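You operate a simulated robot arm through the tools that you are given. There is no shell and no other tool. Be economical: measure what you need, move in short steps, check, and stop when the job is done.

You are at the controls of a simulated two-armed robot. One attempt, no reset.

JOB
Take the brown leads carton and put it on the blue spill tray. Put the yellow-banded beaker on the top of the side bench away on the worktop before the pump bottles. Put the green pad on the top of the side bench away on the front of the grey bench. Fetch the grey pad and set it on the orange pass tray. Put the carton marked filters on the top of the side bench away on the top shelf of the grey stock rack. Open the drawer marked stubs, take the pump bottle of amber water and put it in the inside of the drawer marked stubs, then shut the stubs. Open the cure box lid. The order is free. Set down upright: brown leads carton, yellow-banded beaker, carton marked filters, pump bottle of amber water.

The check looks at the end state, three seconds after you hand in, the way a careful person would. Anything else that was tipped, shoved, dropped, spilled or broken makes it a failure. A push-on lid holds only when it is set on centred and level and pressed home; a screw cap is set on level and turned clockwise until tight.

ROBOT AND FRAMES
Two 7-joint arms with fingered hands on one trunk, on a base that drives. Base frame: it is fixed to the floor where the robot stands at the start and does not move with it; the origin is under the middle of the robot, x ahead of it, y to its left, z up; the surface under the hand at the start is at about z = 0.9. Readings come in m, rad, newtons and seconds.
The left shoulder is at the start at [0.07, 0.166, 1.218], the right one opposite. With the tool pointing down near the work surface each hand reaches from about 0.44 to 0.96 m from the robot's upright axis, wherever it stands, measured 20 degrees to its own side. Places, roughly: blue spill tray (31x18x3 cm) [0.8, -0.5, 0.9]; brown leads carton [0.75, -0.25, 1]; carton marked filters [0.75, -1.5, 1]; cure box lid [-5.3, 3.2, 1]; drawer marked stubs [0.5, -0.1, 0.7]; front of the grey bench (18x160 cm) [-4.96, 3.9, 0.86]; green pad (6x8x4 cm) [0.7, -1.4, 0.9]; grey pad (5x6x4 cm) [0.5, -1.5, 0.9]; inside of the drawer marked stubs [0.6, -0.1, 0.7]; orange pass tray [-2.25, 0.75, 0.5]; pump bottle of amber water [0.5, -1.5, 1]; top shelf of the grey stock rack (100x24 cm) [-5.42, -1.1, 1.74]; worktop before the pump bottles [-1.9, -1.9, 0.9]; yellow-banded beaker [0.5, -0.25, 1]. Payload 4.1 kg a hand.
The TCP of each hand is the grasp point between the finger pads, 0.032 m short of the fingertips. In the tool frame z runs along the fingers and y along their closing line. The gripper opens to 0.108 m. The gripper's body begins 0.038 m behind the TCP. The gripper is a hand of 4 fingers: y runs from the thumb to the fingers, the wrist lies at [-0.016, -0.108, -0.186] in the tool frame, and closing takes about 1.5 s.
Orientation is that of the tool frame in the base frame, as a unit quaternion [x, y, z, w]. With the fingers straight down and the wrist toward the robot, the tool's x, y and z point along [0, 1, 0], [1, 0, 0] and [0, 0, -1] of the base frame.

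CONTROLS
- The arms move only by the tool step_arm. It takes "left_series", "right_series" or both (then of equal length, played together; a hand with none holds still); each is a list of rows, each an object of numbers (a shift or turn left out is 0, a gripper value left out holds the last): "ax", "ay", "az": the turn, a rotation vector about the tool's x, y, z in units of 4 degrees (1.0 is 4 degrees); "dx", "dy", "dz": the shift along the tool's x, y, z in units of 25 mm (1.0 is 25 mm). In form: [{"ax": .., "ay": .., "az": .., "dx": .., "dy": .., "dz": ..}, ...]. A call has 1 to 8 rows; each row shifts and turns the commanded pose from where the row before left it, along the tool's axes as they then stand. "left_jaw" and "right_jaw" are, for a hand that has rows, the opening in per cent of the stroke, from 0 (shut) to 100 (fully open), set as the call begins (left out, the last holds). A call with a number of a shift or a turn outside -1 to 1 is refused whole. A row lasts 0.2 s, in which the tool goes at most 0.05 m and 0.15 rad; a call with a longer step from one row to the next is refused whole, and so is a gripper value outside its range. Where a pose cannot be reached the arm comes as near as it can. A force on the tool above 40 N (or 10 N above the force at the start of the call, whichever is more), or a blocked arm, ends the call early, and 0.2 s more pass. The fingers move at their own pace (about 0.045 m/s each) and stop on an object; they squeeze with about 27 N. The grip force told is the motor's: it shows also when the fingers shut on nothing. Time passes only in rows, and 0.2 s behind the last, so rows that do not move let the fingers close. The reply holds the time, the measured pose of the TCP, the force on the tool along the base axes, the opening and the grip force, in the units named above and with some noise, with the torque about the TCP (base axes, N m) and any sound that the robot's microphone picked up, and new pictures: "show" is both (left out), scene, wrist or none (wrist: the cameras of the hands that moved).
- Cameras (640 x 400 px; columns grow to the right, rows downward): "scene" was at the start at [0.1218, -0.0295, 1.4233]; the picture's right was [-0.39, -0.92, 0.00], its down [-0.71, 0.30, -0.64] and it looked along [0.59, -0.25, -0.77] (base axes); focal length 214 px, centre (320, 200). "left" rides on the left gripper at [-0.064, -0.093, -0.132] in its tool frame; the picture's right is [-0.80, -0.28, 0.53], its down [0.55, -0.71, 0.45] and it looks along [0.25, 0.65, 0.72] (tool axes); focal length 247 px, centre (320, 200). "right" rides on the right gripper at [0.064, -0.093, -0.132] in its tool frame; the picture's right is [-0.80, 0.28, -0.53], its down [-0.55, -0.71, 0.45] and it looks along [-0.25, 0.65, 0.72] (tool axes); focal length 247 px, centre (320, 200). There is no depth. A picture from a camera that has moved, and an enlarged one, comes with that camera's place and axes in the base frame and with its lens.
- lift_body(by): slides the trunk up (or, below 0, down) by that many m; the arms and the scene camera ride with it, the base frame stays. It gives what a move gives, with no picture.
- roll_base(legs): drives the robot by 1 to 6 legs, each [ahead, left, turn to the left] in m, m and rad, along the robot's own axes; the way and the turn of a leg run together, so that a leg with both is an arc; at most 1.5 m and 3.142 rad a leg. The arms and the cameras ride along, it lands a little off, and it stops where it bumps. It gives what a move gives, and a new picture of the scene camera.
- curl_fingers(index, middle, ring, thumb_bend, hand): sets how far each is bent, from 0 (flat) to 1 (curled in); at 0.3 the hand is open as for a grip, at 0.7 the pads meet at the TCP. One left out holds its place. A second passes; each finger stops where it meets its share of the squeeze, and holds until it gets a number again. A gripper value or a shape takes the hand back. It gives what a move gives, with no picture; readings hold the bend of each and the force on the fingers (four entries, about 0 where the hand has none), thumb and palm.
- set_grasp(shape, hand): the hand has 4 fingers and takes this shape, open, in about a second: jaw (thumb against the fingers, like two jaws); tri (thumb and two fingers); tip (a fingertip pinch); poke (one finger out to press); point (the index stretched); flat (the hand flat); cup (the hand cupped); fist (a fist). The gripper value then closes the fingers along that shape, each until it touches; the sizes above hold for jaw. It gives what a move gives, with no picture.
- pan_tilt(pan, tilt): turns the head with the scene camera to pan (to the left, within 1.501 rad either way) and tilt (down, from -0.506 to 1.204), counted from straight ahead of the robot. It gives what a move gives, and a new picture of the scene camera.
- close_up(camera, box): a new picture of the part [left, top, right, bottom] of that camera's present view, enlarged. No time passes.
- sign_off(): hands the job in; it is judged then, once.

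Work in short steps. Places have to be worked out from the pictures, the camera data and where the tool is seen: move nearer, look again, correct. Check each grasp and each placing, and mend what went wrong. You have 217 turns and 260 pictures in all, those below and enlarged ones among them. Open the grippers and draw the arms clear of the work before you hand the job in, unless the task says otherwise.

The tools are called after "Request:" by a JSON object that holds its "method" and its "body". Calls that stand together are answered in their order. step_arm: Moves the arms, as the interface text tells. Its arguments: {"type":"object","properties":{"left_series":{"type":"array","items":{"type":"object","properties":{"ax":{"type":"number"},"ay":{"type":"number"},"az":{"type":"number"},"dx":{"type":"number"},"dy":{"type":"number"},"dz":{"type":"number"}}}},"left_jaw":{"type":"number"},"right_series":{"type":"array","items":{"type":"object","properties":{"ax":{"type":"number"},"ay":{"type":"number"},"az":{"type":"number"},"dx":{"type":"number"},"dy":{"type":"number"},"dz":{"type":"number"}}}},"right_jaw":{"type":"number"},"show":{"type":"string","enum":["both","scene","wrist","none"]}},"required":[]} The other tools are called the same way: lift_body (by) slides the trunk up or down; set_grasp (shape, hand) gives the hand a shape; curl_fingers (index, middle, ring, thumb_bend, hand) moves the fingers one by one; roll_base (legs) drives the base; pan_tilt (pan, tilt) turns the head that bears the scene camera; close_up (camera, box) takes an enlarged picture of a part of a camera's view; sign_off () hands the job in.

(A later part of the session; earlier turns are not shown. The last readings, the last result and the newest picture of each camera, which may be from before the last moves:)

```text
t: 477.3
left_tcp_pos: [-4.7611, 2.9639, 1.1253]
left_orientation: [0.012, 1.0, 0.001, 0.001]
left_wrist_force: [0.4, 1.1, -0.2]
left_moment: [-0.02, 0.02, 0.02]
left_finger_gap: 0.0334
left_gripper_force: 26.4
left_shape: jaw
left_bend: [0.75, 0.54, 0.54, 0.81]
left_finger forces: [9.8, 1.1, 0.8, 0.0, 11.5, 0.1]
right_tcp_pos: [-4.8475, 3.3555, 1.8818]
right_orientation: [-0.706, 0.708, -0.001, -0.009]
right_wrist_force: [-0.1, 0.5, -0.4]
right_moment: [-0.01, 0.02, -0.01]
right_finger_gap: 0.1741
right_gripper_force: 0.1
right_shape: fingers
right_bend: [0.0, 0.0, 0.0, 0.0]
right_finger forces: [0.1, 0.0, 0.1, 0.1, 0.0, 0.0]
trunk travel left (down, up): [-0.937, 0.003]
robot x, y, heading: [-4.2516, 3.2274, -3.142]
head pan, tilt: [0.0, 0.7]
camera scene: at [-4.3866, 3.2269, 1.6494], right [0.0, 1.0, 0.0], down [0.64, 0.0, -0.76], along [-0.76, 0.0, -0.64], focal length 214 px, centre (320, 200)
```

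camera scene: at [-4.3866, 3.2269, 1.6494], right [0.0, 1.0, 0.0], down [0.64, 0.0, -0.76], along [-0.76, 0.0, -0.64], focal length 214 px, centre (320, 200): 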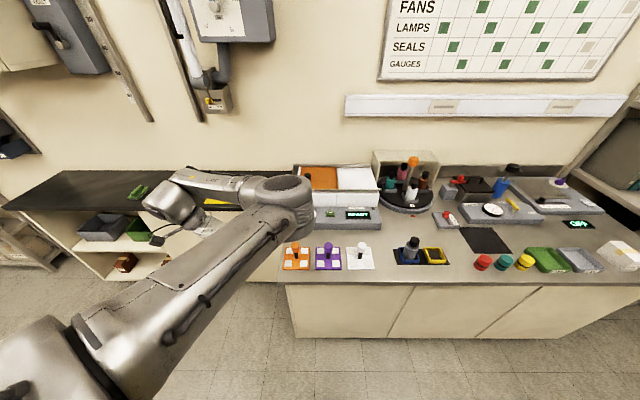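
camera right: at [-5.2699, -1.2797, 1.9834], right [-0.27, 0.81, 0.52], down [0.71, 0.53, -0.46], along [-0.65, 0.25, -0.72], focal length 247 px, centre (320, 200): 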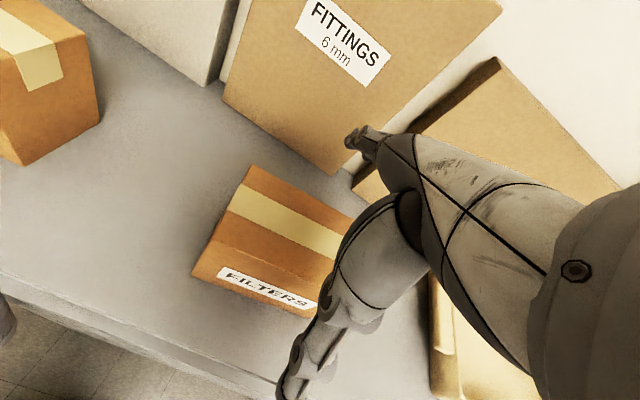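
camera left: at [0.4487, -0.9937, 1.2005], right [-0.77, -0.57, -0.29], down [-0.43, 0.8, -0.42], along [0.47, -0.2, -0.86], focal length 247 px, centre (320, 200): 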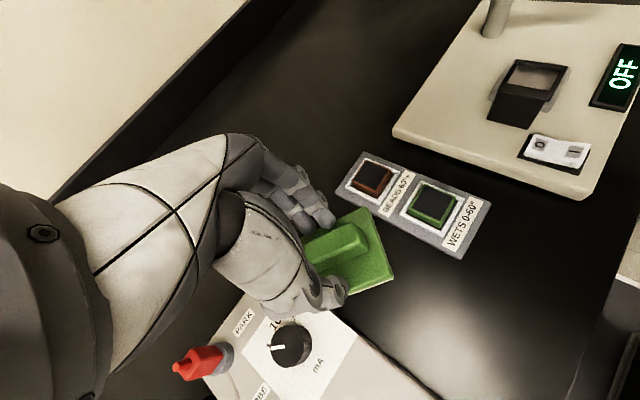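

Drive sideways to bring the pad in front of the gap.

Request:
{"method": "roll_base", "body": {"legs": [[0, -0.87, 0], [0.08, 0, 0]]}}

Request:
{"method": "close_up", "body": {"camera": "left", "box": [0, 0, 640, 400]}}

```text
t: 482.6
left_tcp_pos: [-4.834, 3.8311, 1.1287]
left_orientation: [0.011, 1.0, 0.002, -0.002]
left_wrist_force: [0.7, 0.1, -0.3]
left_moment: [0.04, 0.06, 0.03]
left_finger_gap: 0.0331
left_gripper_force: 26.7
left_shape: jaw
left_bend: [0.75, 0.54, 0.54, 0.81]
left_finger forces: [9.8, 1.0, 0.8, 0.1, 11.6, 0.0]
right_tcp_pos: [-4.9141, 4.2208, 1.8891]
right_orientation: [0.707, -0.707, -0.003, 0.012]
right_wrist_force: [1.1, -0.1, 1.1]
right_moment: [0.01, 0.1, -0.03]
right_finger_gap: 0.1742
right_gripper_force: 0.0
right_shape: fingers
right_bend: [0.0, 0.0, 0.0, 0.0]
right_finger forces: [0.0, 0.0, 0.0, 0.0, 0.0, 0.0]
trunk travel left (down, up): [-0.937, 0.003]
robot x, y, heading: [-4.3357, 4.0932, -3.14]
head pan, tilt: [0.0, 0.7]
camera scene: at [-4.4557, 4.0945, 1.6507], right [-0.01, 1.0, 0.0], down [0.64, 0.0, -0.77], along [-0.77, 0.0, -0.64], focal length 214 px, centre (320, 200)
```

scene: 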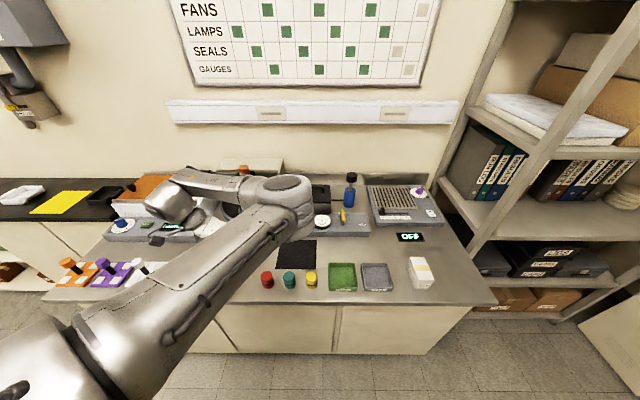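

```text
1.00 times, centred on (320, 200) of left (not enlarged: the box is as wide or as high as the picture)
camera zoom: at [-4.7715, 3.7357, 1.2601], right [0.79, -0.3, -0.54], down [-0.57, -0.69, -0.45], along [-0.24, 0.66, -0.72], focal length 247 px, centre (320, 200)
```

zoom: 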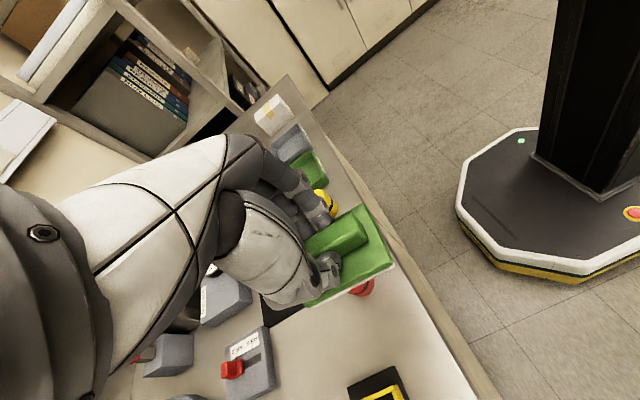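

Move the pad forward over the gap with the arm.

Request:
{"method": "step_arm", "body": {"left_series": [{"dx": 1}, {"dx": 1}, {"dx": 1}, {"dx": 0.8}], "show": "wrist"}}

```text
t: 483.6
left_tcp_pos: [-4.9411, 3.8321, 1.1225]
left_orientation: [0.011, 1.0, 0.001, 0.004]
left_wrist_force: [-0.2, 0.3, -0.9]
left_moment: [-0.01, -0.02, 0.01]
left_finger_gap: 0.0333
left_gripper_force: 27.7
left_shape: jaw
left_bend: [0.75, 0.54, 0.54, 0.81]
left_finger forces: [9.7, 1.2, 0.9, 0.0, 11.7, 0.1]
right_tcp_pos: [-4.9347, 4.221, 1.8817]
right_orientation: [0.708, -0.707, 0.002, 0.009]
right_wrist_force: [0.1, -0.3, -0.2]
right_moment: [0.01, -0.02, -0.01]
right_finger_gap: 0.1741
right_gripper_force: 0.0
right_shape: fingers
right_bend: [0.0, 0.0, 0.0, 0.0]
right_finger forces: [0.0, 0.1, 0.0, 0.0, 0.0, 0.1]
trunk travel left (down, up): [-0.937, 0.003]
robot x, y, heading: [-4.3363, 4.0951, -3.137]
head pan, tilt: [0.0, 0.7]
camera left: at [-4.8798, 3.7385, 1.2542], right [0.8, -0.3, -0.53], down [-0.56, -0.69, -0.45], along [-0.23, 0.66, -0.72], focal length 247 px, centre (320, 200)
```

left: 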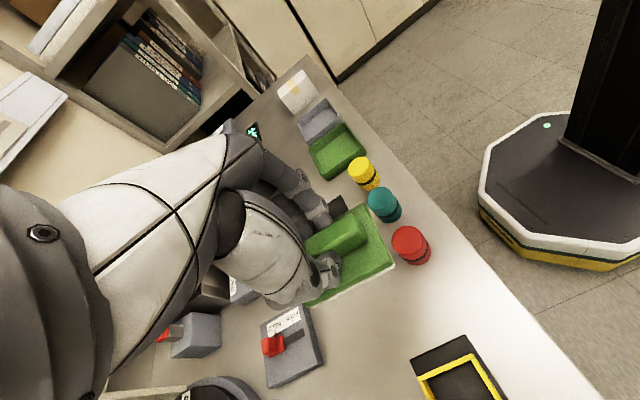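

Shift 2 cm south to centre between the plate (edge 3.772) and the red jar (edge 3.862), then lower by trunk.

Request:
{"method": "step_arm", "body": {"left_series": [{"dy": -0.4}, {"dy": -0.4}], "show": "none"}}

Request:
{"method": "lift_body", "body": {"by": -0.13}}

Request:
{"method": "close_up", "body": {"camera": "left", "box": [0, 0, 640, 400]}}

Request:
{"method": "close_up", "body": {"camera": "scene", "box": [100, 140, 400, 320]}}

```text
t: 484.2
left_tcp_pos: [-4.94, 3.8118, 1.1234]
left_orientation: [0.01, 1.0, 0.0, 0.003]
left_wrist_force: [0.0, 0.0, -0.3]
left_moment: [0.03, -0.02, 0.01]
left_finger_gap: 0.0333
left_gripper_force: 27.0
left_shape: jaw
left_bend: [0.75, 0.54, 0.54, 0.81]
left_finger forces: [9.7, 1.0, 0.8, 0.1, 11.6, 0.1]
right_tcp_pos: [-4.9325, 4.2208, 1.8815]
right_orientation: [0.708, -0.707, 0.001, 0.009]
right_wrist_force: [-0.3, -0.9, -0.1]
right_moment: [0.02, 0.0, 0.0]
right_finger_gap: 0.1739
right_gripper_force: 0.0
right_shape: fingers
right_bend: [0.0, 0.0, 0.0, 0.0]
right_finger forces: [0.1, 0.0, 0.0, 0.0, 0.0, 0.0]
trunk travel left (down, up): [-0.937, 0.003]
robot x, y, heading: [-4.3347, 4.0952, -3.142]
head pan, tilt: [0.0, 0.7]
```

```text
t: 485.8
left_tcp_pos: [-4.9382, 3.8129, 0.9947]
left_orientation: [0.009, 1.0, 0.001, 0.001]
left_wrist_force: [0.0, 0.2, -0.7]
left_moment: [0.0, -0.01, -0.02]
left_finger_gap: 0.0333
left_gripper_force: 26.9
left_shape: jaw
left_bend: [0.75, 0.54, 0.54, 0.81]
left_finger forces: [9.8, 1.2, 0.8, 0.1, 11.6, 0.1]
right_tcp_pos: [-4.9288, 4.2226, 1.7548]
right_orientation: [0.708, -0.706, 0.0, 0.009]
right_wrist_force: [0.2, -0.5, -0.2]
right_moment: [0.01, 0.02, 0.02]
right_finger_gap: 0.1739
right_gripper_force: 0.0
right_shape: fingers
right_bend: [0.0, 0.0, 0.0, 0.0]
right_finger forces: [0.0, 0.0, 0.1, 0.1, 0.0, 0.0]
trunk travel left (down, up): [-0.807, 0.133]
robot x, y, heading: [-4.3354, 4.0986, -3.134]
head pan, tilt: [0.0, 0.7]
```

```text
1.00 times, centred on (320, 200) of left (not enlarged: the box is as wide or as high as the picture)
camera zoom: at [-4.8761, 3.7185, 1.1262], right [0.79, -0.3, -0.53], down [-0.56, -0.69, -0.45], along [-0.23, 0.66, -0.72], focal length 247 px, centre (320, 200)
```

zoom: 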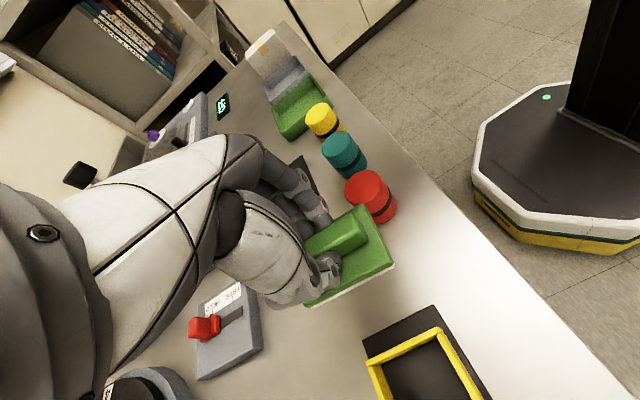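

```text
2.13 times, centred on (250, 230) of scene
camera zoom: at [-4.4684, 4.0953, 1.5195], right [-0.01, 1.0, 0.0], down [0.64, 0.0, -0.77], along [-0.77, 0.0, -0.64], focal length 458 px, centre (469, 136)
```

zoom: 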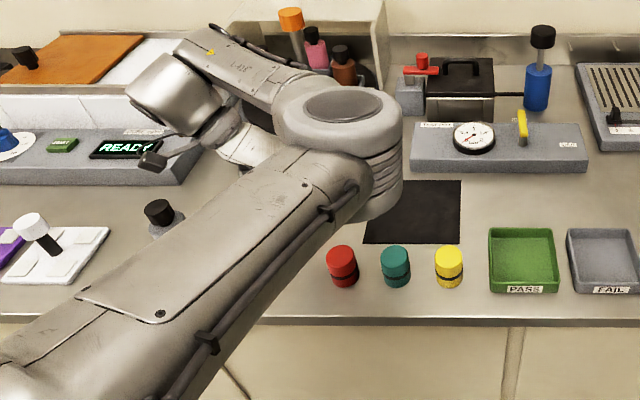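

Request:
{"method": "step_arm", "body": {"left_series": [{"dx": 0.4, "dy": -0.2}], "show": "none"}}

Request:
{"method": "lift_body", "body": {"by": -0.06}}

Request:
{"method": "lift_body", "body": {"by": -0.012}}

```text
t: 486.2
left_tcp_pos: [-4.9483, 3.8084, 0.994]
left_orientation: [0.01, 1.0, 0.001, 0.002]
left_wrist_force: [0.8, 0.2, -0.5]
left_moment: [0.03, -0.01, -0.01]
left_finger_gap: 0.0333
left_gripper_force: 27.2
left_shape: jaw
left_bend: [0.75, 0.54, 0.54, 0.81]
left_finger forces: [9.7, 1.1, 0.8, 0.0, 11.6, 0.0]
right_tcp_pos: [-4.9311, 4.2204, 1.753]
right_orientation: [0.707, -0.707, 0.001, 0.009]
right_wrist_force: [0.5, 0.2, -0.1]
right_moment: [0.0, 0.02, 0.0]
right_finger_gap: 0.1739
right_gripper_force: 0.0
right_shape: fingers
right_bend: [0.0, 0.0, 0.0, 0.0]
right_finger forces: [0.0, 0.1, 0.0, 0.0, 0.0, 0.0]
trunk travel left (down, up): [-0.807, 0.133]
robot x, y, heading: [-4.3336, 4.0966, -3.137]
head pan, tilt: [0.0, 0.7]
```

```text
t: 487.2
left_tcp_pos: [-4.9477, 3.8072, 0.9351]
left_orientation: [0.011, 1.0, 0.001, 0.002]
left_wrist_force: [0.0, -0.4, -0.5]
left_moment: [0.0, 0.0, 0.0]
left_finger_gap: 0.0335
left_gripper_force: 27.3
left_shape: jaw
left_bend: [0.75, 0.54, 0.54, 0.81]
left_finger forces: [9.6, 1.0, 0.8, 0.0, 11.6, 0.1]
right_tcp_pos: [-4.9287, 4.2221, 1.6927]
right_orientation: [0.708, -0.706, 0.001, 0.009]
right_wrist_force: [-0.4, 0.3, -0.2]
right_moment: [0.03, 0.06, 0.03]
right_finger_gap: 0.1742
right_gripper_force: 0.0
right_shape: fingers
right_bend: [0.0, 0.0, 0.0, 0.0]
right_finger forces: [0.1, 0.1, 0.0, 0.0, 0.1, 0.1]
trunk travel left (down, up): [-0.747, 0.193]
robot x, y, heading: [-4.3358, 4.0965, -3.137]
head pan, tilt: [0.0, 0.7]
```

```text
t: 487.8
left_tcp_pos: [-4.95, 3.8075, 0.9228]
left_orientation: [0.011, 1.0, 0.001, 0.002]
left_wrist_force: [-0.4, 0.3, 0.3]
left_moment: [0.01, -0.01, 0.01]
left_finger_gap: 0.0336
left_gripper_force: 26.8
left_shape: jaw
left_bend: [0.75, 0.54, 0.54, 0.81]
left_finger forces: [9.7, 1.0, 0.8, 0.0, 11.7, 0.0]
right_tcp_pos: [-4.9296, 4.2214, 1.6811]
right_orientation: [0.708, -0.706, 0.001, 0.009]
right_wrist_force: [-0.8, -0.1, 0.3]
right_moment: [-0.02, -0.01, -0.04]
right_finger_gap: 0.1738
right_gripper_force: 0.0
right_shape: fingers
right_bend: [0.0, 0.0, 0.0, 0.0]
right_finger forces: [0.0, 0.0, 0.1, 0.0, 0.0, 0.0]
trunk travel left (down, up): [-0.735, 0.205]
robot x, y, heading: [-4.3372, 4.0956, -3.139]
head pan, tilt: [0.0, 0.7]
```

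Request:
{"method": "lift_body", "body": {"by": -0.009}}

Request:
{"method": "lift_body", "body": {"by": -0.006}}

Request:
{"method": "close_up", "body": {"camera": "left", "box": [200, 100, 520, 400]}}

```text
t: 488.3
left_tcp_pos: [-4.9494, 3.8076, 0.9134]
left_orientation: [0.009, 1.0, 0.001, 0.002]
left_wrist_force: [-0.6, -0.2, -1.2]
left_moment: [0.0, 0.01, 0.0]
left_finger_gap: 0.0332
left_gripper_force: 27.2
left_shape: jaw
left_bend: [0.75, 0.54, 0.54, 0.81]
left_finger forces: [9.8, 1.1, 0.8, 0.0, 11.5, 0.1]
right_tcp_pos: [-4.9302, 4.2214, 1.6714]
right_orientation: [0.708, -0.706, 0.0, 0.009]
right_wrist_force: [0.1, 0.4, -0.1]
right_moment: [0.02, -0.03, 0.01]
right_finger_gap: 0.1738
right_gripper_force: 0.0
right_shape: fingers
right_bend: [0.0, 0.0, 0.0, 0.0]
right_finger forces: [0.0, 0.0, 0.1, 0.0, 0.0, 0.1]
trunk travel left (down, up): [-0.726, 0.214]
robot x, y, heading: [-4.3334, 4.0936, -3.134]
head pan, tilt: [0.0, 0.7]
```

```text
t: 488.9
left_tcp_pos: [-4.948, 3.8065, 0.9083]
left_orientation: [0.011, 1.0, 0.001, 0.001]
left_wrist_force: [-0.6, -1.3, 3.1]
left_moment: [0.1, 0.03, 0.01]
left_finger_gap: 0.0333
left_gripper_force: 27.2
left_shape: jaw
left_bend: [0.75, 0.54, 0.54, 0.8]
left_finger forces: [10.3, 1.1, 0.6, 0.0, 13.4, 0.1]
right_tcp_pos: [-4.9287, 4.2225, 1.6663]
right_orientation: [-0.707, 0.707, -0.001, -0.008]
right_wrist_force: [-0.2, -0.3, 0.0]
right_moment: [0.0, 0.01, 0.01]
right_finger_gap: 0.1739
right_gripper_force: 0.1
right_shape: fingers
right_bend: [0.0, 0.0, 0.0, 0.0]
right_finger forces: [0.1, 0.0, 0.0, 0.0, 0.0, 0.0]
trunk travel left (down, up): [-0.72, 0.22]
robot x, y, heading: [-4.3346, 4.0976, -3.142]
head pan, tilt: [0.0, 0.7]
```

```text
1.33 times, centred on (360, 250) of left
camera zoom: at [-4.8862, 3.7136, 1.0393], right [0.79, -0.3, -0.53], down [-0.56, -0.69, -0.45], along [-0.23, 0.66, -0.72], focal length 329 px, centre (267, 133)
```

zoom: 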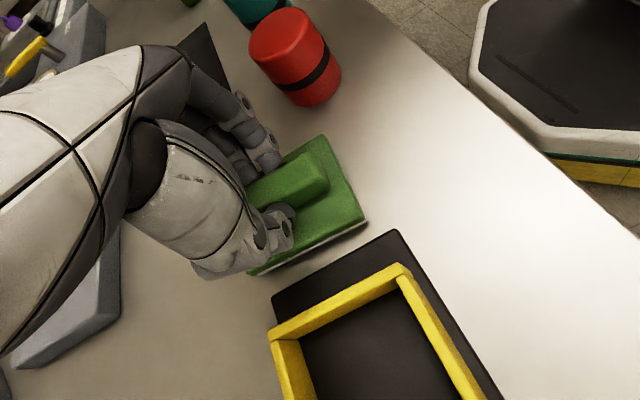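

The pad touches the bench, clear of both neighbours. Release partially, and rise.

Request:
{"method": "step_arm", "body": {"left_series": [{}, {}, {}, {}], "left_jaw": 52, "show": "none"}}

Request:
{"method": "lift_body", "body": {"by": 0.12}}

Request:
{"method": "close_up", "body": {"camera": "left", "box": [0, 0, 640, 400]}}

```text
t: 489.9
left_tcp_pos: [-4.9488, 3.8074, 0.9079]
left_orientation: [0.011, 1.0, 0.0, 0.001]
left_wrist_force: [-0.2, 0.6, -0.9]
left_moment: [0.03, 0.0, -0.01]
left_finger_gap: 0.0558
left_gripper_force: 0.0
left_shape: jaw
left_bend: [0.74, 0.44, 0.41, 0.71]
left_finger forces: [0.1, 0.0, 0.0, 0.0, 0.0, 0.0]
right_tcp_pos: [-4.9305, 4.2224, 1.6661]
right_orientation: [0.708, -0.706, 0.0, 0.009]
right_wrist_force: [0.6, 0.1, 0.3]
right_moment: [0.01, 0.01, -0.03]
right_finger_gap: 0.1739
right_gripper_force: 0.1
right_shape: fingers
right_bend: [0.0, 0.0, 0.0, 0.0]
right_finger forces: [0.1, 0.0, 0.1, 0.0, 0.0, 0.1]
trunk travel left (down, up): [-0.72, 0.22]
robot x, y, heading: [-4.3332, 4.097, -3.141]
head pan, tilt: [0.0, 0.7]
```

```text
t: 491.4
left_tcp_pos: [-4.9486, 3.8079, 1.0266]
left_orientation: [0.011, 1.0, 0.001, 0.002]
left_wrist_force: [-0.1, 1.0, -0.5]
left_moment: [-0.01, -0.01, 0.01]
left_finger_gap: 0.056
left_gripper_force: 0.0
left_shape: jaw
left_bend: [0.74, 0.44, 0.41, 0.71]
left_finger forces: [0.0, 0.0, 0.1, 0.1, 0.1, 0.1]
right_tcp_pos: [-4.93, 4.2218, 1.786]
right_orientation: [0.708, -0.706, 0.0, 0.01]
right_wrist_force: [0.5, -0.2, 0.0]
right_moment: [0.02, 0.01, 0.0]
right_finger_gap: 0.174
right_gripper_force: 0.0
right_shape: fingers
right_bend: [0.0, 0.0, 0.0, 0.0]
right_finger forces: [0.0, 0.0, 0.0, 0.0, 0.1, 0.0]
trunk travel left (down, up): [-0.84, 0.1]
robot x, y, heading: [-4.3336, 4.0926, -3.14]
head pan, tilt: [0.0, 0.7]
```

```text
1.00 times, centred on (320, 200) of left (not enlarged: the box is as wide or as high as the picture)
camera zoom: at [-4.8868, 3.7138, 1.1586], right [0.79, -0.3, -0.53], down [-0.56, -0.69, -0.45], along [-0.23, 0.66, -0.72], focal length 247 px, centre (320, 200)
```

zoom: 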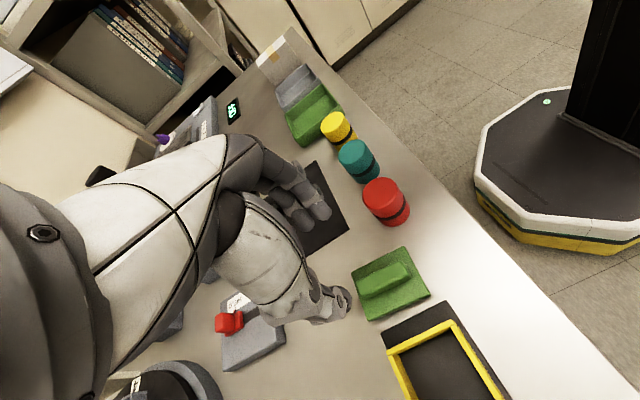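

The green pad lies flat and free. Raise, retract the left arm, restore the right hand's jaw shape and drive to the cure box.

Request:
{"method": "lift_body", "body": {"by": 0.1}}

Request:
{"method": "step_arm", "body": {"left_series": [{"dx": -1}, {"dx": -1}, {"dx": -1}, {"dx": -1}, {"dx": -1}, {"dx": -1}, {"dx": -1}, {"dx": -1}], "right_series": [{"dz": 1}, {"dz": 1}, {"dz": 1}, {"dz": 1}, {"dz": 1}, {"dz": 1}, {"dz": 1}, {"dz": 1}], "right_jaw": 60, "show": "none"}}

Request:
{"method": "roll_base", "body": {"legs": [[-0.05, 0, 0], [0, 1.05, 0]]}}

Request:
{"method": "pan_tilt", "body": {"pan": -0.2, "tilt": 0.6}}

```text
t: 492.7
left_tcp_pos: [-4.9493, 3.8071, 1.1281]
left_orientation: [0.011, 1.0, 0.002, 0.001]
left_wrist_force: [-0.2, -0.5, 0.0]
left_moment: [0.01, 0.01, 0.0]
left_finger_gap: 0.0558
left_gripper_force: 0.0
left_shape: jaw
left_bend: [0.74, 0.44, 0.41, 0.71]
left_finger forces: [0.0, 0.1, 0.0, 0.0, 0.0, 0.0]
right_tcp_pos: [-4.9305, 4.2218, 1.8856]
right_orientation: [0.708, -0.706, 0.001, 0.009]
right_wrist_force: [0.7, 0.3, -0.1]
right_moment: [0.01, 0.0, -0.02]
right_finger_gap: 0.174
right_gripper_force: 0.0
right_shape: fingers
right_bend: [0.0, 0.0, 0.0, 0.0]
right_finger forces: [0.0, 0.0, 0.1, 0.0, 0.1, 0.0]
trunk travel left (down, up): [-0.94, 0.0]
robot x, y, heading: [-4.3296, 4.0938, -3.134]
head pan, tilt: [0.0, 0.7]
```

```text
t: 494.5
left_tcp_pos: [-4.7595, 3.8086, 1.1264]
left_orientation: [0.01, 1.0, -0.001, 0.004]
left_wrist_force: [-0.1, 0.8, 1.0]
left_moment: [0.02, 0.0, 0.03]
left_finger_gap: 0.0556
left_gripper_force: 0.1
left_shape: jaw
left_bend: [0.74, 0.44, 0.41, 0.71]
left_finger forces: [0.0, 0.0, 0.0, 0.0, 0.0, 0.1]
left hand out of reach, approached as far as the arm can: row 8
right_tcp_pos: [-4.9333, 4.2209, 1.6852]
right_orientation: [0.708, -0.707, 0.001, 0.01]
right_wrist_force: [0.7, -0.5, -1.1]
right_moment: [-0.01, 0.02, 0.0]
right_finger_gap: 0.0655
right_gripper_force: 0.1
right_shape: jaw
right_bend: [0.28, 0.41, 0.38, 0.66]
right_finger forces: [0.1, 0.0, 0.1, 0.0, 0.1, 0.0]
trunk travel left (down, up): [-0.94, 0.0]
robot x, y, heading: [-4.338, 4.0954, -3.136]
head pan, tilt: [0.0, 0.7]
```

```text
t: 500.4
left_tcp_pos: [-4.711, 2.7644, 1.126]
left_orientation: [0.013, 1.0, -0.001, 0.003]
left_wrist_force: [0.2, 0.5, 0.1]
left_moment: [-0.02, -0.01, -0.01]
left_finger_gap: 0.0559
left_gripper_force: 0.1
left_shape: jaw
left_bend: [0.74, 0.44, 0.41, 0.71]
left_finger forces: [0.0, 0.0, 0.1, 0.1, 0.0, 0.1]
right_tcp_pos: [-4.8801, 3.1777, 1.6847]
right_orientation: [-0.705, 0.709, -0.001, -0.009]
right_wrist_force: [-0.6, 0.6, -0.4]
right_moment: [-0.04, 0.01, 0.02]
right_finger_gap: 0.0651
right_gripper_force: 0.1
right_shape: jaw
right_bend: [0.28, 0.41, 0.38, 0.66]
right_finger forces: [0.0, 0.0, 0.1, 0.1, 0.0, 0.0]
trunk travel left (down, up): [-0.94, 0.0]
robot x, y, heading: [-4.2835, 3.0474, 3.136]
head pan, tilt: [0.0, 0.7]
camera scene: at [-4.4173, 3.05, 1.6524], right [0.0, 1.0, 0.0], down [0.64, 0.0, -0.76], along [-0.76, 0.0, -0.64], focal length 214 px, centre (320, 200)
```

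scene: 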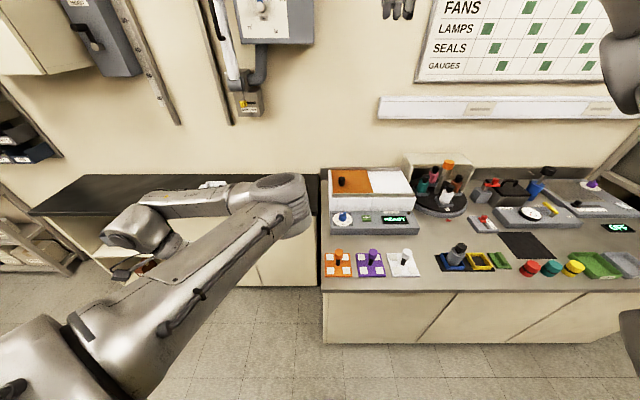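

```text
t: 501.2
left_tcp_pos: [-4.7096, 2.7639, 1.1264]
left_orientation: [0.013, 1.0, -0.001, 0.003]
left_wrist_force: [0.5, 0.0, 0.1]
left_moment: [-0.02, 0.02, -0.02]
left_finger_gap: 0.0559
left_gripper_force: 0.2
left_shape: jaw
left_bend: [0.74, 0.44, 0.41, 0.71]
left_finger forces: [0.1, 0.0, 0.1, 0.1, 0.0, 0.0]
right_tcp_pos: [-4.8799, 3.1769, 1.6865]
right_orientation: [-0.705, 0.709, -0.001, -0.01]
right_wrist_force: [0.2, -0.2, 0.6]
right_moment: [0.01, 0.01, -0.01]
right_finger_gap: 0.0652
right_gripper_force: 0.1
right_shape: jaw
right_bend: [0.28, 0.41, 0.38, 0.66]
right_finger forces: [0.0, 0.1, 0.0, 0.1, 0.1, 0.0]
trunk travel left (down, up): [-0.94, 0.0]
robot x, y, heading: [-4.2858, 3.048, 3.137]
head pan, tilt: [-0.201, 0.6]
camera scene: at [-4.419, 3.0665, 1.661], right [0.2, 0.98, 0.0], down [0.55, -0.11, -0.82], along [-0.81, 0.17, -0.57], focal length 214 px, centre (320, 200)
```

scene: 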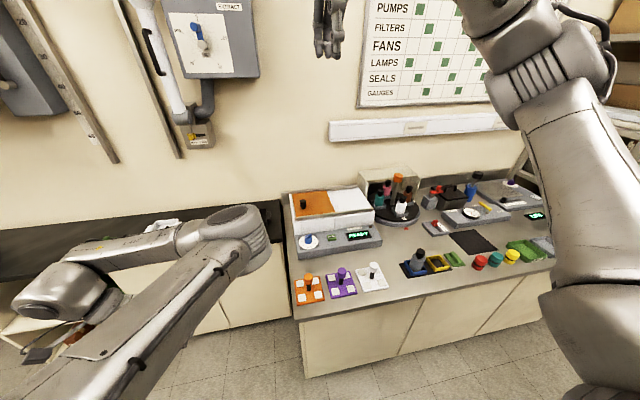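

Request:
{"method": "close_up", "body": {"camera": "scene", "box": [270, 170, 410, 260]}}

Request:
{"method": "close_up", "body": {"camera": "right", "box": [0, 0, 640, 400]}}

```text
4.44 times, centred on (340, 215) of scene
camera zoom: at [-4.419, 3.0665, 1.661], right [0.2, 0.98, 0.0], down [0.55, -0.11, -0.82], along [-0.81, 0.17, -0.57], focal length 953 px, centre (231, 133)
```

zoom: 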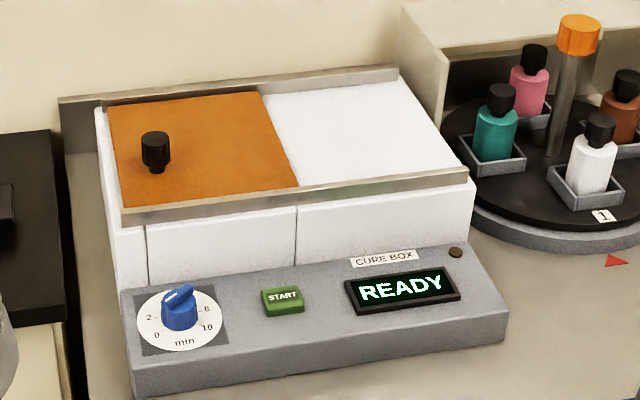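

```text
1.00 times, centred on (320, 200) of right (not enlarged: the box is as wide or as high as the picture)
camera zoom: at [-4.7871, 3.1132, 1.8175], right [-0.27, 0.81, 0.52], down [0.7, 0.54, -0.46], along [-0.66, 0.24, -0.71], focal length 247 px, centre (320, 200)
```

zoom: 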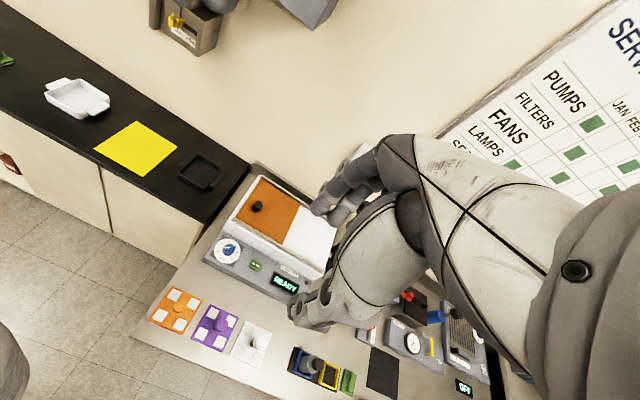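

It is a sliding lid on rails with a black knob at (≈-5.366,3.165, z≈0.96); it should slide right (+y) over the white part. Lower the trunk and right hand and move in.

Request:
{"method": "lift_body", "body": {"by": -0.25}}

Request:
{"method": "step_arm", "body": {"right_series": [{"dz": 1}, {"dz": 1}, {"dz": 1}, {"dz": 1}, {"dz": 1}, {"dz": 1}, {"dz": 1}, {"dz": 1}], "show": "none"}}

Request:
{"method": "roll_base", "body": {"legs": [[0, 0.07, 0.004], [0.17, 0, 0]]}}

Request:
{"method": "close_up", "body": {"camera": "right", "box": [0, 0, 640, 400]}}

```text
t: 503.8
left_tcp_pos: [-4.7095, 2.7641, 0.8755]
left_orientation: [0.013, 1.0, 0.001, 0.002]
left_wrist_force: [0.3, -0.2, 0.2]
left_moment: [-0.02, 0.01, 0.01]
left_finger_gap: 0.0558
left_gripper_force: 0.0
left_shape: jaw
left_bend: [0.74, 0.44, 0.41, 0.71]
left_finger forces: [0.0, 0.0, 0.0, 0.0, 0.0, 0.1]
right_tcp_pos: [-4.8792, 3.1754, 1.435]
right_orientation: [-0.705, 0.709, 0.001, -0.009]
right_wrist_force: [1.0, 0.6, 0.1]
right_moment: [0.02, 0.01, -0.01]
right_finger_gap: 0.0647
right_gripper_force: 0.1
right_shape: jaw
right_bend: [0.28, 0.41, 0.38, 0.66]
right_finger forces: [0.1, 0.0, 0.1, 0.0, 0.0, 0.1]
trunk travel left (down, up): [-0.69, 0.25]
robot x, y, heading: [-4.285, 3.0467, 3.141]
head pan, tilt: [-0.201, 0.6]
```

```text
t: 505.6
left_tcp_pos: [-4.71, 2.7643, 0.8766]
left_orientation: [0.013, 1.0, 0.0, 0.003]
left_wrist_force: [0.2, -0.1, -0.2]
left_moment: [0.0, 0.0, -0.02]
left_finger_gap: 0.0557
left_gripper_force: 0.0
left_shape: jaw
left_bend: [0.74, 0.44, 0.41, 0.71]
left_finger forces: [0.1, 0.1, 0.0, 0.1, 0.0, 0.1]
right_tcp_pos: [-4.8819, 3.1745, 1.2343]
right_orientation: [-0.705, 0.709, -0.001, -0.01]
right_wrist_force: [0.4, -0.3, -0.5]
right_moment: [0.01, -0.01, -0.04]
right_finger_gap: 0.0648
right_gripper_force: 0.1
right_shape: jaw
right_bend: [0.28, 0.41, 0.38, 0.66]
right_finger forces: [0.1, 0.0, 0.0, 0.1, 0.0, 0.0]
trunk travel left (down, up): [-0.69, 0.25]
robot x, y, heading: [-4.2854, 3.0482, 3.141]
head pan, tilt: [-0.201, 0.6]
```

```text
t: 507.6
left_tcp_pos: [-4.8794, 2.6928, 0.8764]
left_orientation: [0.01, 1.0, 0.0, 0.003]
left_wrist_force: [0.6, 0.4, 0.0]
left_moment: [0.0, 0.01, 0.02]
left_finger_gap: 0.0559
left_gripper_force: 0.1
left_shape: jaw
left_bend: [0.74, 0.44, 0.41, 0.71]
left_finger forces: [0.0, 0.0, 0.0, 0.0, 0.0, 0.0]
right_tcp_pos: [-5.0533, 3.1015, 1.2353]
right_orientation: [-0.706, 0.708, 0.0, -0.01]
right_wrist_force: [0.2, -1.0, 1.1]
right_moment: [0.01, -0.02, -0.01]
right_finger_gap: 0.0654
right_gripper_force: 0.0
right_shape: jaw
right_bend: [0.28, 0.41, 0.38, 0.66]
right_finger forces: [0.1, 0.1, 0.1, 0.1, 0.0, 0.0]
trunk travel left (down, up): [-0.69, 0.25]
robot x, y, heading: [-4.4542, 2.9788, -3.138]
head pan, tilt: [-0.201, 0.6]
camera scene: at [-4.5891, 2.9959, 1.4111], right [0.2, 0.98, 0.0], down [0.55, -0.11, -0.82], along [-0.81, 0.16, -0.57], focal length 214 px, centre (320, 200)
```

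scene: 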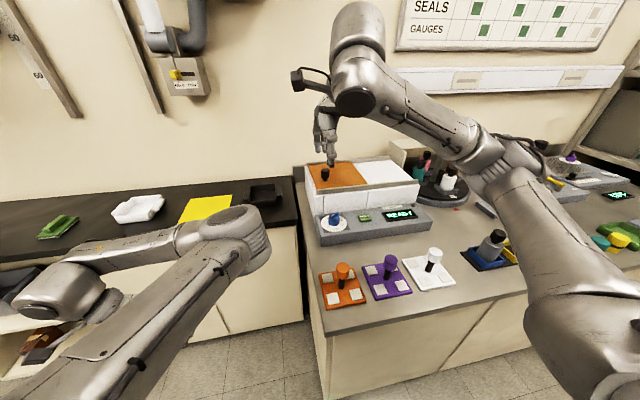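

```text
1.00 times, centred on (320, 200) of right (not enlarged: the box is as wide or as high as the picture)
camera zoom: at [-4.9596, 3.0383, 1.3672], right [-0.28, 0.81, 0.52], down [0.7, 0.54, -0.46], along [-0.66, 0.24, -0.71], focal length 247 px, centre (320, 200)
```

zoom: 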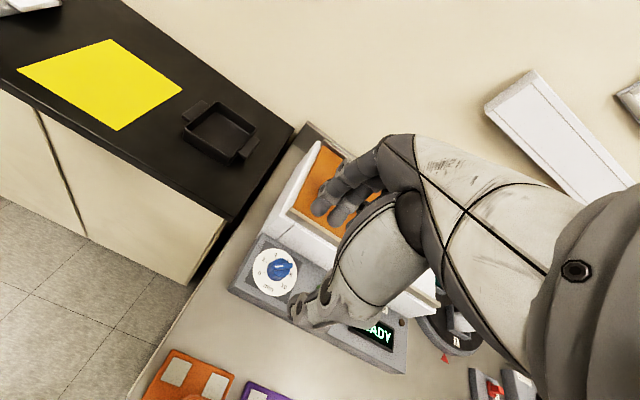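

Request:
{"method": "close_up", "body": {"camera": "scene", "box": [280, 130, 440, 250]}}

```text
3.33 times, centred on (360, 190) of scene
camera zoom: at [-4.5891, 2.9959, 1.4111], right [0.2, 0.98, 0.0], down [0.55, -0.11, -0.82], along [-0.81, 0.16, -0.57], focal length 715 px, centre (187, 233)
```

zoom: 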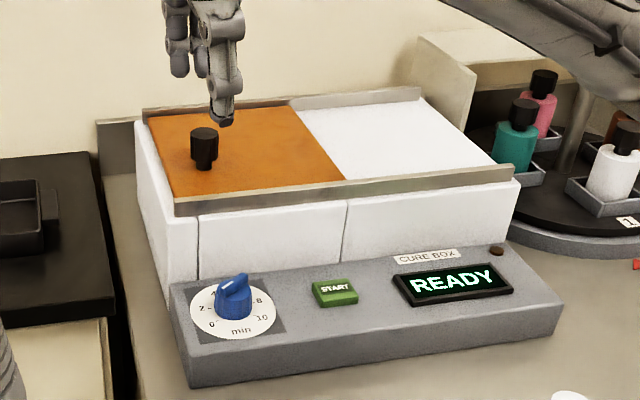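

Knob: centre (-5.313,3.163), from z≈0.99 (lid) to 1.04. Move the right hand above it.

Request:
{"method": "step_arm", "body": {"right_series": [{"dy": 1, "dx": -0.3}, {"dy": 1, "dx": -0.3}, {"dy": 1, "dx": -0.3}, {"dy": 1, "dx": -0.3}, {"dy": 1, "dx": -0.3}, {"dy": 1, "dx": -0.3}, {"dy": 1, "dx": -0.3}, {"dy": 1, "dx": -0.3}], "show": "none"}}

Request:
{"method": "step_arm", "body": {"right_series": [{"dy": 1}, {"dy": 1}, {"dy": 0.4, "dz": 0.6}, {"dz": 1}, {"dz": 1}, {"dz": 1}], "show": "both"}}

Request:
{"method": "close_up", "body": {"camera": "scene", "box": [280, 130, 440, 250]}}

```text
t: 509.4
left_tcp_pos: [-4.8807, 2.6909, 0.8752]
left_orientation: [0.011, 1.0, 0.0, 0.004]
left_wrist_force: [-0.7, 0.8, 0.4]
left_moment: [-0.01, -0.01, 0.0]
left_finger_gap: 0.056
left_gripper_force: 0.1
left_shape: jaw
left_bend: [0.74, 0.44, 0.41, 0.71]
left_finger forces: [0.0, 0.1, 0.1, 0.1, 0.1, 0.0]
right_tcp_pos: [-5.2539, 3.162, 1.2366]
right_orientation: [-0.707, 0.707, 0.0, -0.009]
right_wrist_force: [-0.2, 0.1, 0.3]
right_moment: [0.01, 0.0, 0.0]
right_finger_gap: 0.0651
right_gripper_force: 0.2
right_shape: jaw
right_bend: [0.28, 0.41, 0.38, 0.66]
right_finger forces: [0.1, 0.0, 0.1, 0.0, 0.0, 0.0]
trunk travel left (down, up): [-0.69, 0.25]
robot x, y, heading: [-4.4548, 2.9747, -3.138]
head pan, tilt: [-0.201, 0.6]
```

```text
t: 510.8
left_tcp_pos: [-4.8803, 2.6923, 0.8755]
left_orientation: [0.011, 1.0, 0.0, 0.003]
left_wrist_force: [0.1, -0.6, 0.4]
left_moment: [0.04, -0.03, 0.01]
left_finger_gap: 0.056
left_gripper_force: 0.0
left_shape: jaw
left_bend: [0.74, 0.44, 0.41, 0.71]
left_finger forces: [0.1, 0.0, 0.1, 0.0, 0.0, 0.0]
right_tcp_pos: [-5.3147, 3.1605, 1.1473]
right_orientation: [-0.706, 0.708, 0.0, -0.009]
right_wrist_force: [-0.3, 0.9, -0.4]
right_moment: [0.01, -0.01, 0.01]
right_finger_gap: 0.0648
right_gripper_force: 0.1
right_shape: jaw
right_bend: [0.28, 0.41, 0.38, 0.66]
right_finger forces: [0.0, 0.0, 0.0, 0.1, 0.0, 0.0]
trunk travel left (down, up): [-0.69, 0.25]
robot x, y, heading: [-4.4513, 2.9799, -3.14]
head pan, tilt: [-0.201, 0.6]
camera scene: at [-4.59, 2.9961, 1.411], right [0.2, 0.98, 0.0], down [0.55, -0.11, -0.82], along [-0.81, 0.16, -0.57], focal length 214 px, centre (320, 200)
camera right: at [-5.2219, 3.0977, 1.2792], right [-0.28, 0.81, 0.52], down [0.7, 0.54, -0.46], along [-0.66, 0.24, -0.71], focal length 247 px, centre (320, 200)
```

scene: 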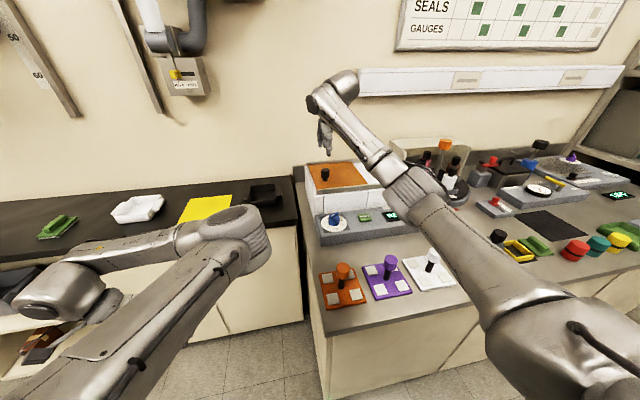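
right: 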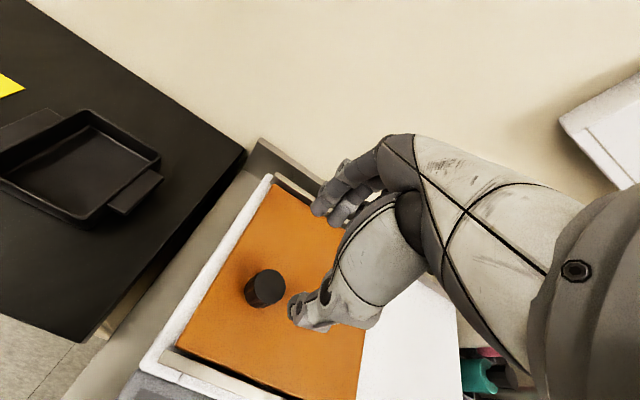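

```text
3.33 times, centred on (360, 190) of scene
camera zoom: at [-4.59, 2.9961, 1.411], right [0.2, 0.98, 0.0], down [0.55, -0.11, -0.82], along [-0.81, 0.16, -0.57], focal length 715 px, centre (187, 233)
```

zoom: 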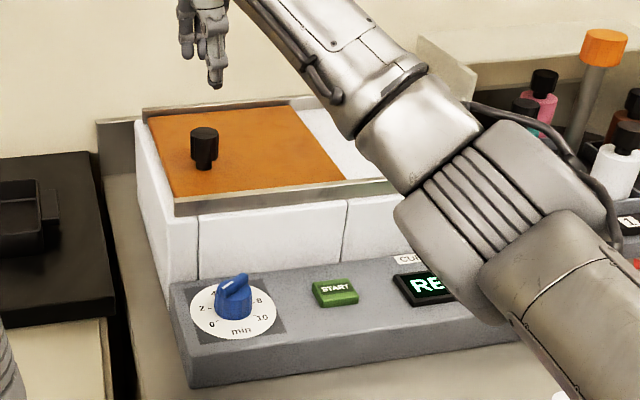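

Knob is right below the TCP. Descend to z≈1.036 and close on it.

Request:
{"method": "step_arm", "body": {"right_series": [{"dz": 1, "dx": 0.1}, {"dz": 1, "dy": -0.1}, {"dz": 1}, {"dz": 0.9}, {"dz": 0.5}], "show": "none"}}

Request:
{"method": "step_arm", "body": {"right_series": [{}, {}, {}, {}, {}, {}], "right_jaw": 0, "show": "wrist"}}

```text
t: 512.0
left_tcp_pos: [-4.8799, 2.6912, 0.8764]
left_orientation: [0.012, 1.0, 0.0, 0.003]
left_wrist_force: [0.7, 0.1, 0.4]
left_moment: [0.0, 0.01, -0.03]
left_finger_gap: 0.0558
left_gripper_force: 0.1
left_shape: jaw
left_bend: [0.74, 0.44, 0.41, 0.71]
left_finger forces: [0.0, 0.0, 0.0, 0.0, 0.1, 0.0]
right_tcp_pos: [-5.3139, 3.158, 1.0387]
right_orientation: [-0.706, 0.708, 0.0, -0.009]
right_wrist_force: [0.0, 0.1, 0.5]
right_moment: [0.0, 0.02, -0.03]
right_finger_gap: 0.065
right_gripper_force: 0.1
right_shape: jaw
right_bend: [0.28, 0.41, 0.38, 0.66]
right_finger forces: [0.0, 0.0, 0.0, 0.0, 0.0, 0.0]
trunk travel left (down, up): [-0.69, 0.25]
robot x, y, heading: [-4.456, 2.9762, -3.139]
head pan, tilt: [-0.201, 0.6]
```

```text
t: 513.4
left_tcp_pos: [-4.8799, 2.6924, 0.8762]
left_orientation: [0.012, 1.0, 0.001, 0.003]
left_wrist_force: [-0.1, 0.0, -0.9]
left_moment: [-0.02, 0.03, -0.02]
left_finger_gap: 0.0561
left_gripper_force: 0.0
left_shape: jaw
left_bend: [0.74, 0.44, 0.41, 0.71]
left_finger forces: [0.1, 0.0, 0.0, 0.0, 0.0, 0.1]
right_tcp_pos: [-5.3127, 3.1575, 1.0362]
right_orientation: [-0.707, 0.708, -0.002, -0.009]
right_wrist_force: [4.6, -1.8, -8.4]
right_moment: [-0.06, -0.07, -0.06]
right_finger_gap: 0.0208
right_gripper_force: 27.1
right_shape: jaw
right_bend: [0.7, 0.67, 0.7, 0.74]
right_finger forces: [11.7, 6.1, 0.0, 0.0, 22.8, 0.0]
trunk travel left (down, up): [-0.69, 0.25]
robot x, y, heading: [-4.4531, 2.9725, -3.135]
head pan, tilt: [-0.201, 0.6]
camera right: at [-5.2199, 3.0938, 1.1691], right [-0.28, 0.81, 0.52], down [0.7, 0.54, -0.46], along [-0.66, 0.24, -0.72], focal length 247 px, centre (320, 200)
```

right: 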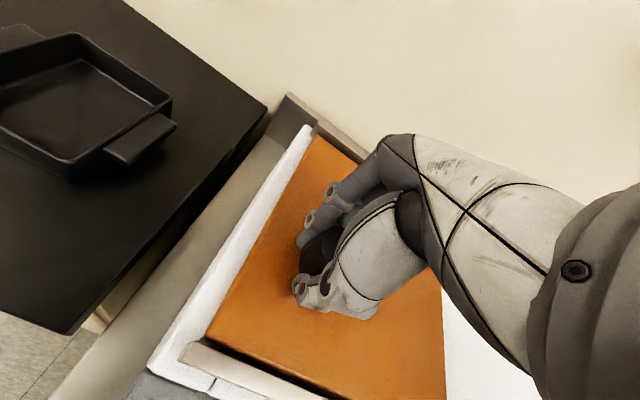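

Knob gripped. Slide it toward +y (tool -x) in small steps.

Request:
{"method": "step_arm", "body": {"right_series": [{"dx": -0.3}, {"dx": -0.4}, {"dx": -0.4}, {"dx": -0.4}, {"dx": -0.4}, {"dx": -0.4}, {"dx": -0.4}, {"dx": -0.4}], "show": "wrist"}}

```text
t: 515.2
left_tcp_pos: [-4.8799, 2.692, 0.8754]
left_orientation: [0.011, 1.0, 0.0, 0.002]
left_wrist_force: [-0.2, -0.2, 0.5]
left_moment: [0.02, -0.03, -0.03]
left_finger_gap: 0.0555
left_gripper_force: 0.0
left_shape: jaw
left_bend: [0.74, 0.44, 0.41, 0.71]
left_finger forces: [0.0, 0.0, 0.1, 0.0, 0.0, 0.0]
right_tcp_pos: [-5.3128, 3.234, 1.0355]
right_orientation: [-0.707, 0.708, -0.001, -0.009]
right_wrist_force: [4.4, -0.6, -5.4]
right_moment: [-0.03, -0.11, 0.0]
right_finger_gap: 0.0208
right_gripper_force: 26.4
right_shape: jaw
right_bend: [0.7, 0.67, 0.7, 0.74]
right_finger forces: [11.9, 6.1, 0.1, 0.1, 23.2, 0.1]
trunk travel left (down, up): [-0.69, 0.25]
robot x, y, heading: [-4.4536, 2.9747, -3.138]
head pan, tilt: [-0.201, 0.6]
camera right: at [-5.2194, 3.1713, 1.1687], right [-0.28, 0.81, 0.52], down [0.7, 0.54, -0.46], along [-0.66, 0.24, -0.71], focal length 247 px, centre (320, 200)
```

right: 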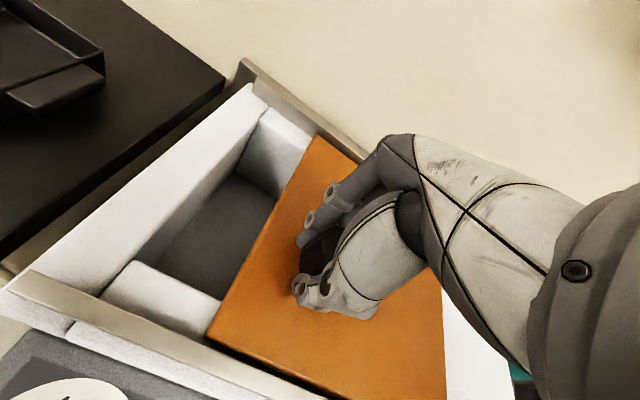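

The lid slides right, exposing the cavity. Continue until it stops.

Request:
{"method": "step_arm", "body": {"right_series": [{"dx": -0.5}, {"dx": -0.5}, {"dx": -0.5}, {"dx": -0.5}, {"dx": -0.5}, {"dx": -0.5}, {"dx": -0.5}, {"dx": -0.5}], "show": "wrist"}}

```text
t: 517.0
left_tcp_pos: [-4.8799, 2.6919, 0.8769]
left_orientation: [0.012, 1.0, 0.0, 0.003]
left_wrist_force: [-0.4, 0.1, -0.1]
left_moment: [0.01, 0.0, 0.01]
left_finger_gap: 0.0559
left_gripper_force: 0.1
left_shape: jaw
left_bend: [0.74, 0.44, 0.41, 0.71]
left_finger forces: [0.0, 0.0, 0.0, 0.0, 0.1, 0.0]
right_tcp_pos: [-5.3126, 3.3358, 1.0365]
right_orientation: [-0.707, 0.707, 0.0, -0.01]
right_wrist_force: [2.0, -0.5, 4.7]
right_moment: [-0.06, -0.36, 0.02]
right_finger_gap: 0.0211
right_gripper_force: 27.4
right_shape: jaw
right_bend: [0.7, 0.67, 0.7, 0.75]
right_finger forces: [13.3, 6.5, 0.1, 0.0, 28.8, 0.1]
trunk travel left (down, up): [-0.69, 0.25]
robot x, y, heading: [-4.4518, 2.9807, -3.142]
head pan, tilt: [-0.201, 0.6]
camera right: at [-5.2181, 3.2713, 1.1682], right [-0.27, 0.81, 0.53], down [0.7, 0.54, -0.46], along [-0.66, 0.24, -0.71], focal length 247 px, centre (320, 200)
```

right: 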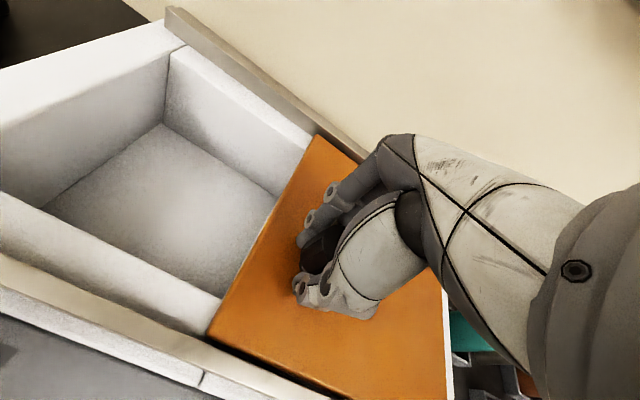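

Request:
{"method": "step_arm", "body": {"right_series": [{"dx": -0.2}, {"dx": -0.2}, {"dx": -0.2}, {"dx": -0.2}], "show": "both"}}

```text
t: 518.0
left_tcp_pos: [-4.8784, 2.6859, 0.8742]
left_orientation: [0.01, 1.0, 0.002, 0.003]
left_wrist_force: [-0.5, -0.3, 1.1]
left_moment: [0.0, 0.0, -0.04]
left_finger_gap: 0.0559
left_gripper_force: 0.1
left_shape: jaw
left_bend: [0.74, 0.44, 0.41, 0.71]
left_finger forces: [0.0, 0.1, 0.0, 0.0, 0.0, 0.0]
right_tcp_pos: [-5.3115, 3.3425, 1.0371]
right_orientation: [0.709, -0.705, 0.001, 0.009]
right_wrist_force: [11.9, -34.0, -3.0]
right_moment: [-0.77, -0.38, -0.47]
right_finger_gap: 0.021
right_gripper_force: 27.2
right_shape: jaw
right_bend: [0.7, 0.68, 0.7, 0.75]
right_finger forces: [17.5, 5.5, 0.0, 0.1, 44.9, 0.0]
trunk travel left (down, up): [-0.69, 0.25]
robot x, y, heading: [-4.4503, 2.9767, -3.134]
head pan, tilt: [-0.201, 0.6]
camera scene: at [-4.5874, 2.9883, 1.4112], right [0.2, 0.98, 0.0], down [0.55, -0.11, -0.83], along [-0.81, 0.16, -0.56], focal length 214 px, centre (320, 200)
camera right: at [-5.2186, 3.2807, 1.1683], right [-0.28, 0.8, 0.52], down [0.7, 0.55, -0.46], along [-0.66, 0.24, -0.71], focal length 247 px, centre (320, 200)
```

scene: 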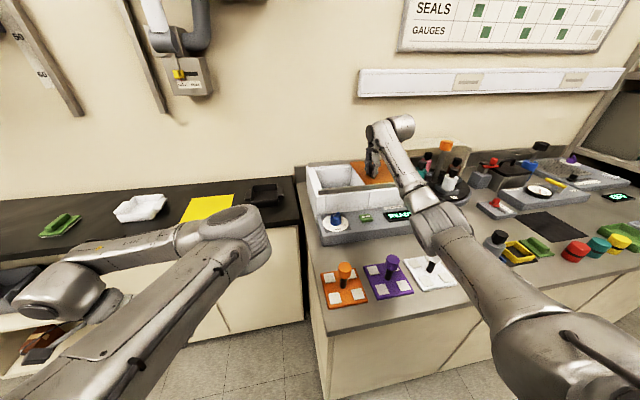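
right: 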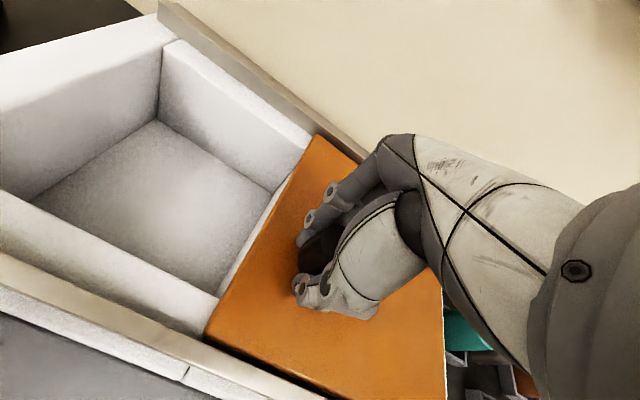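

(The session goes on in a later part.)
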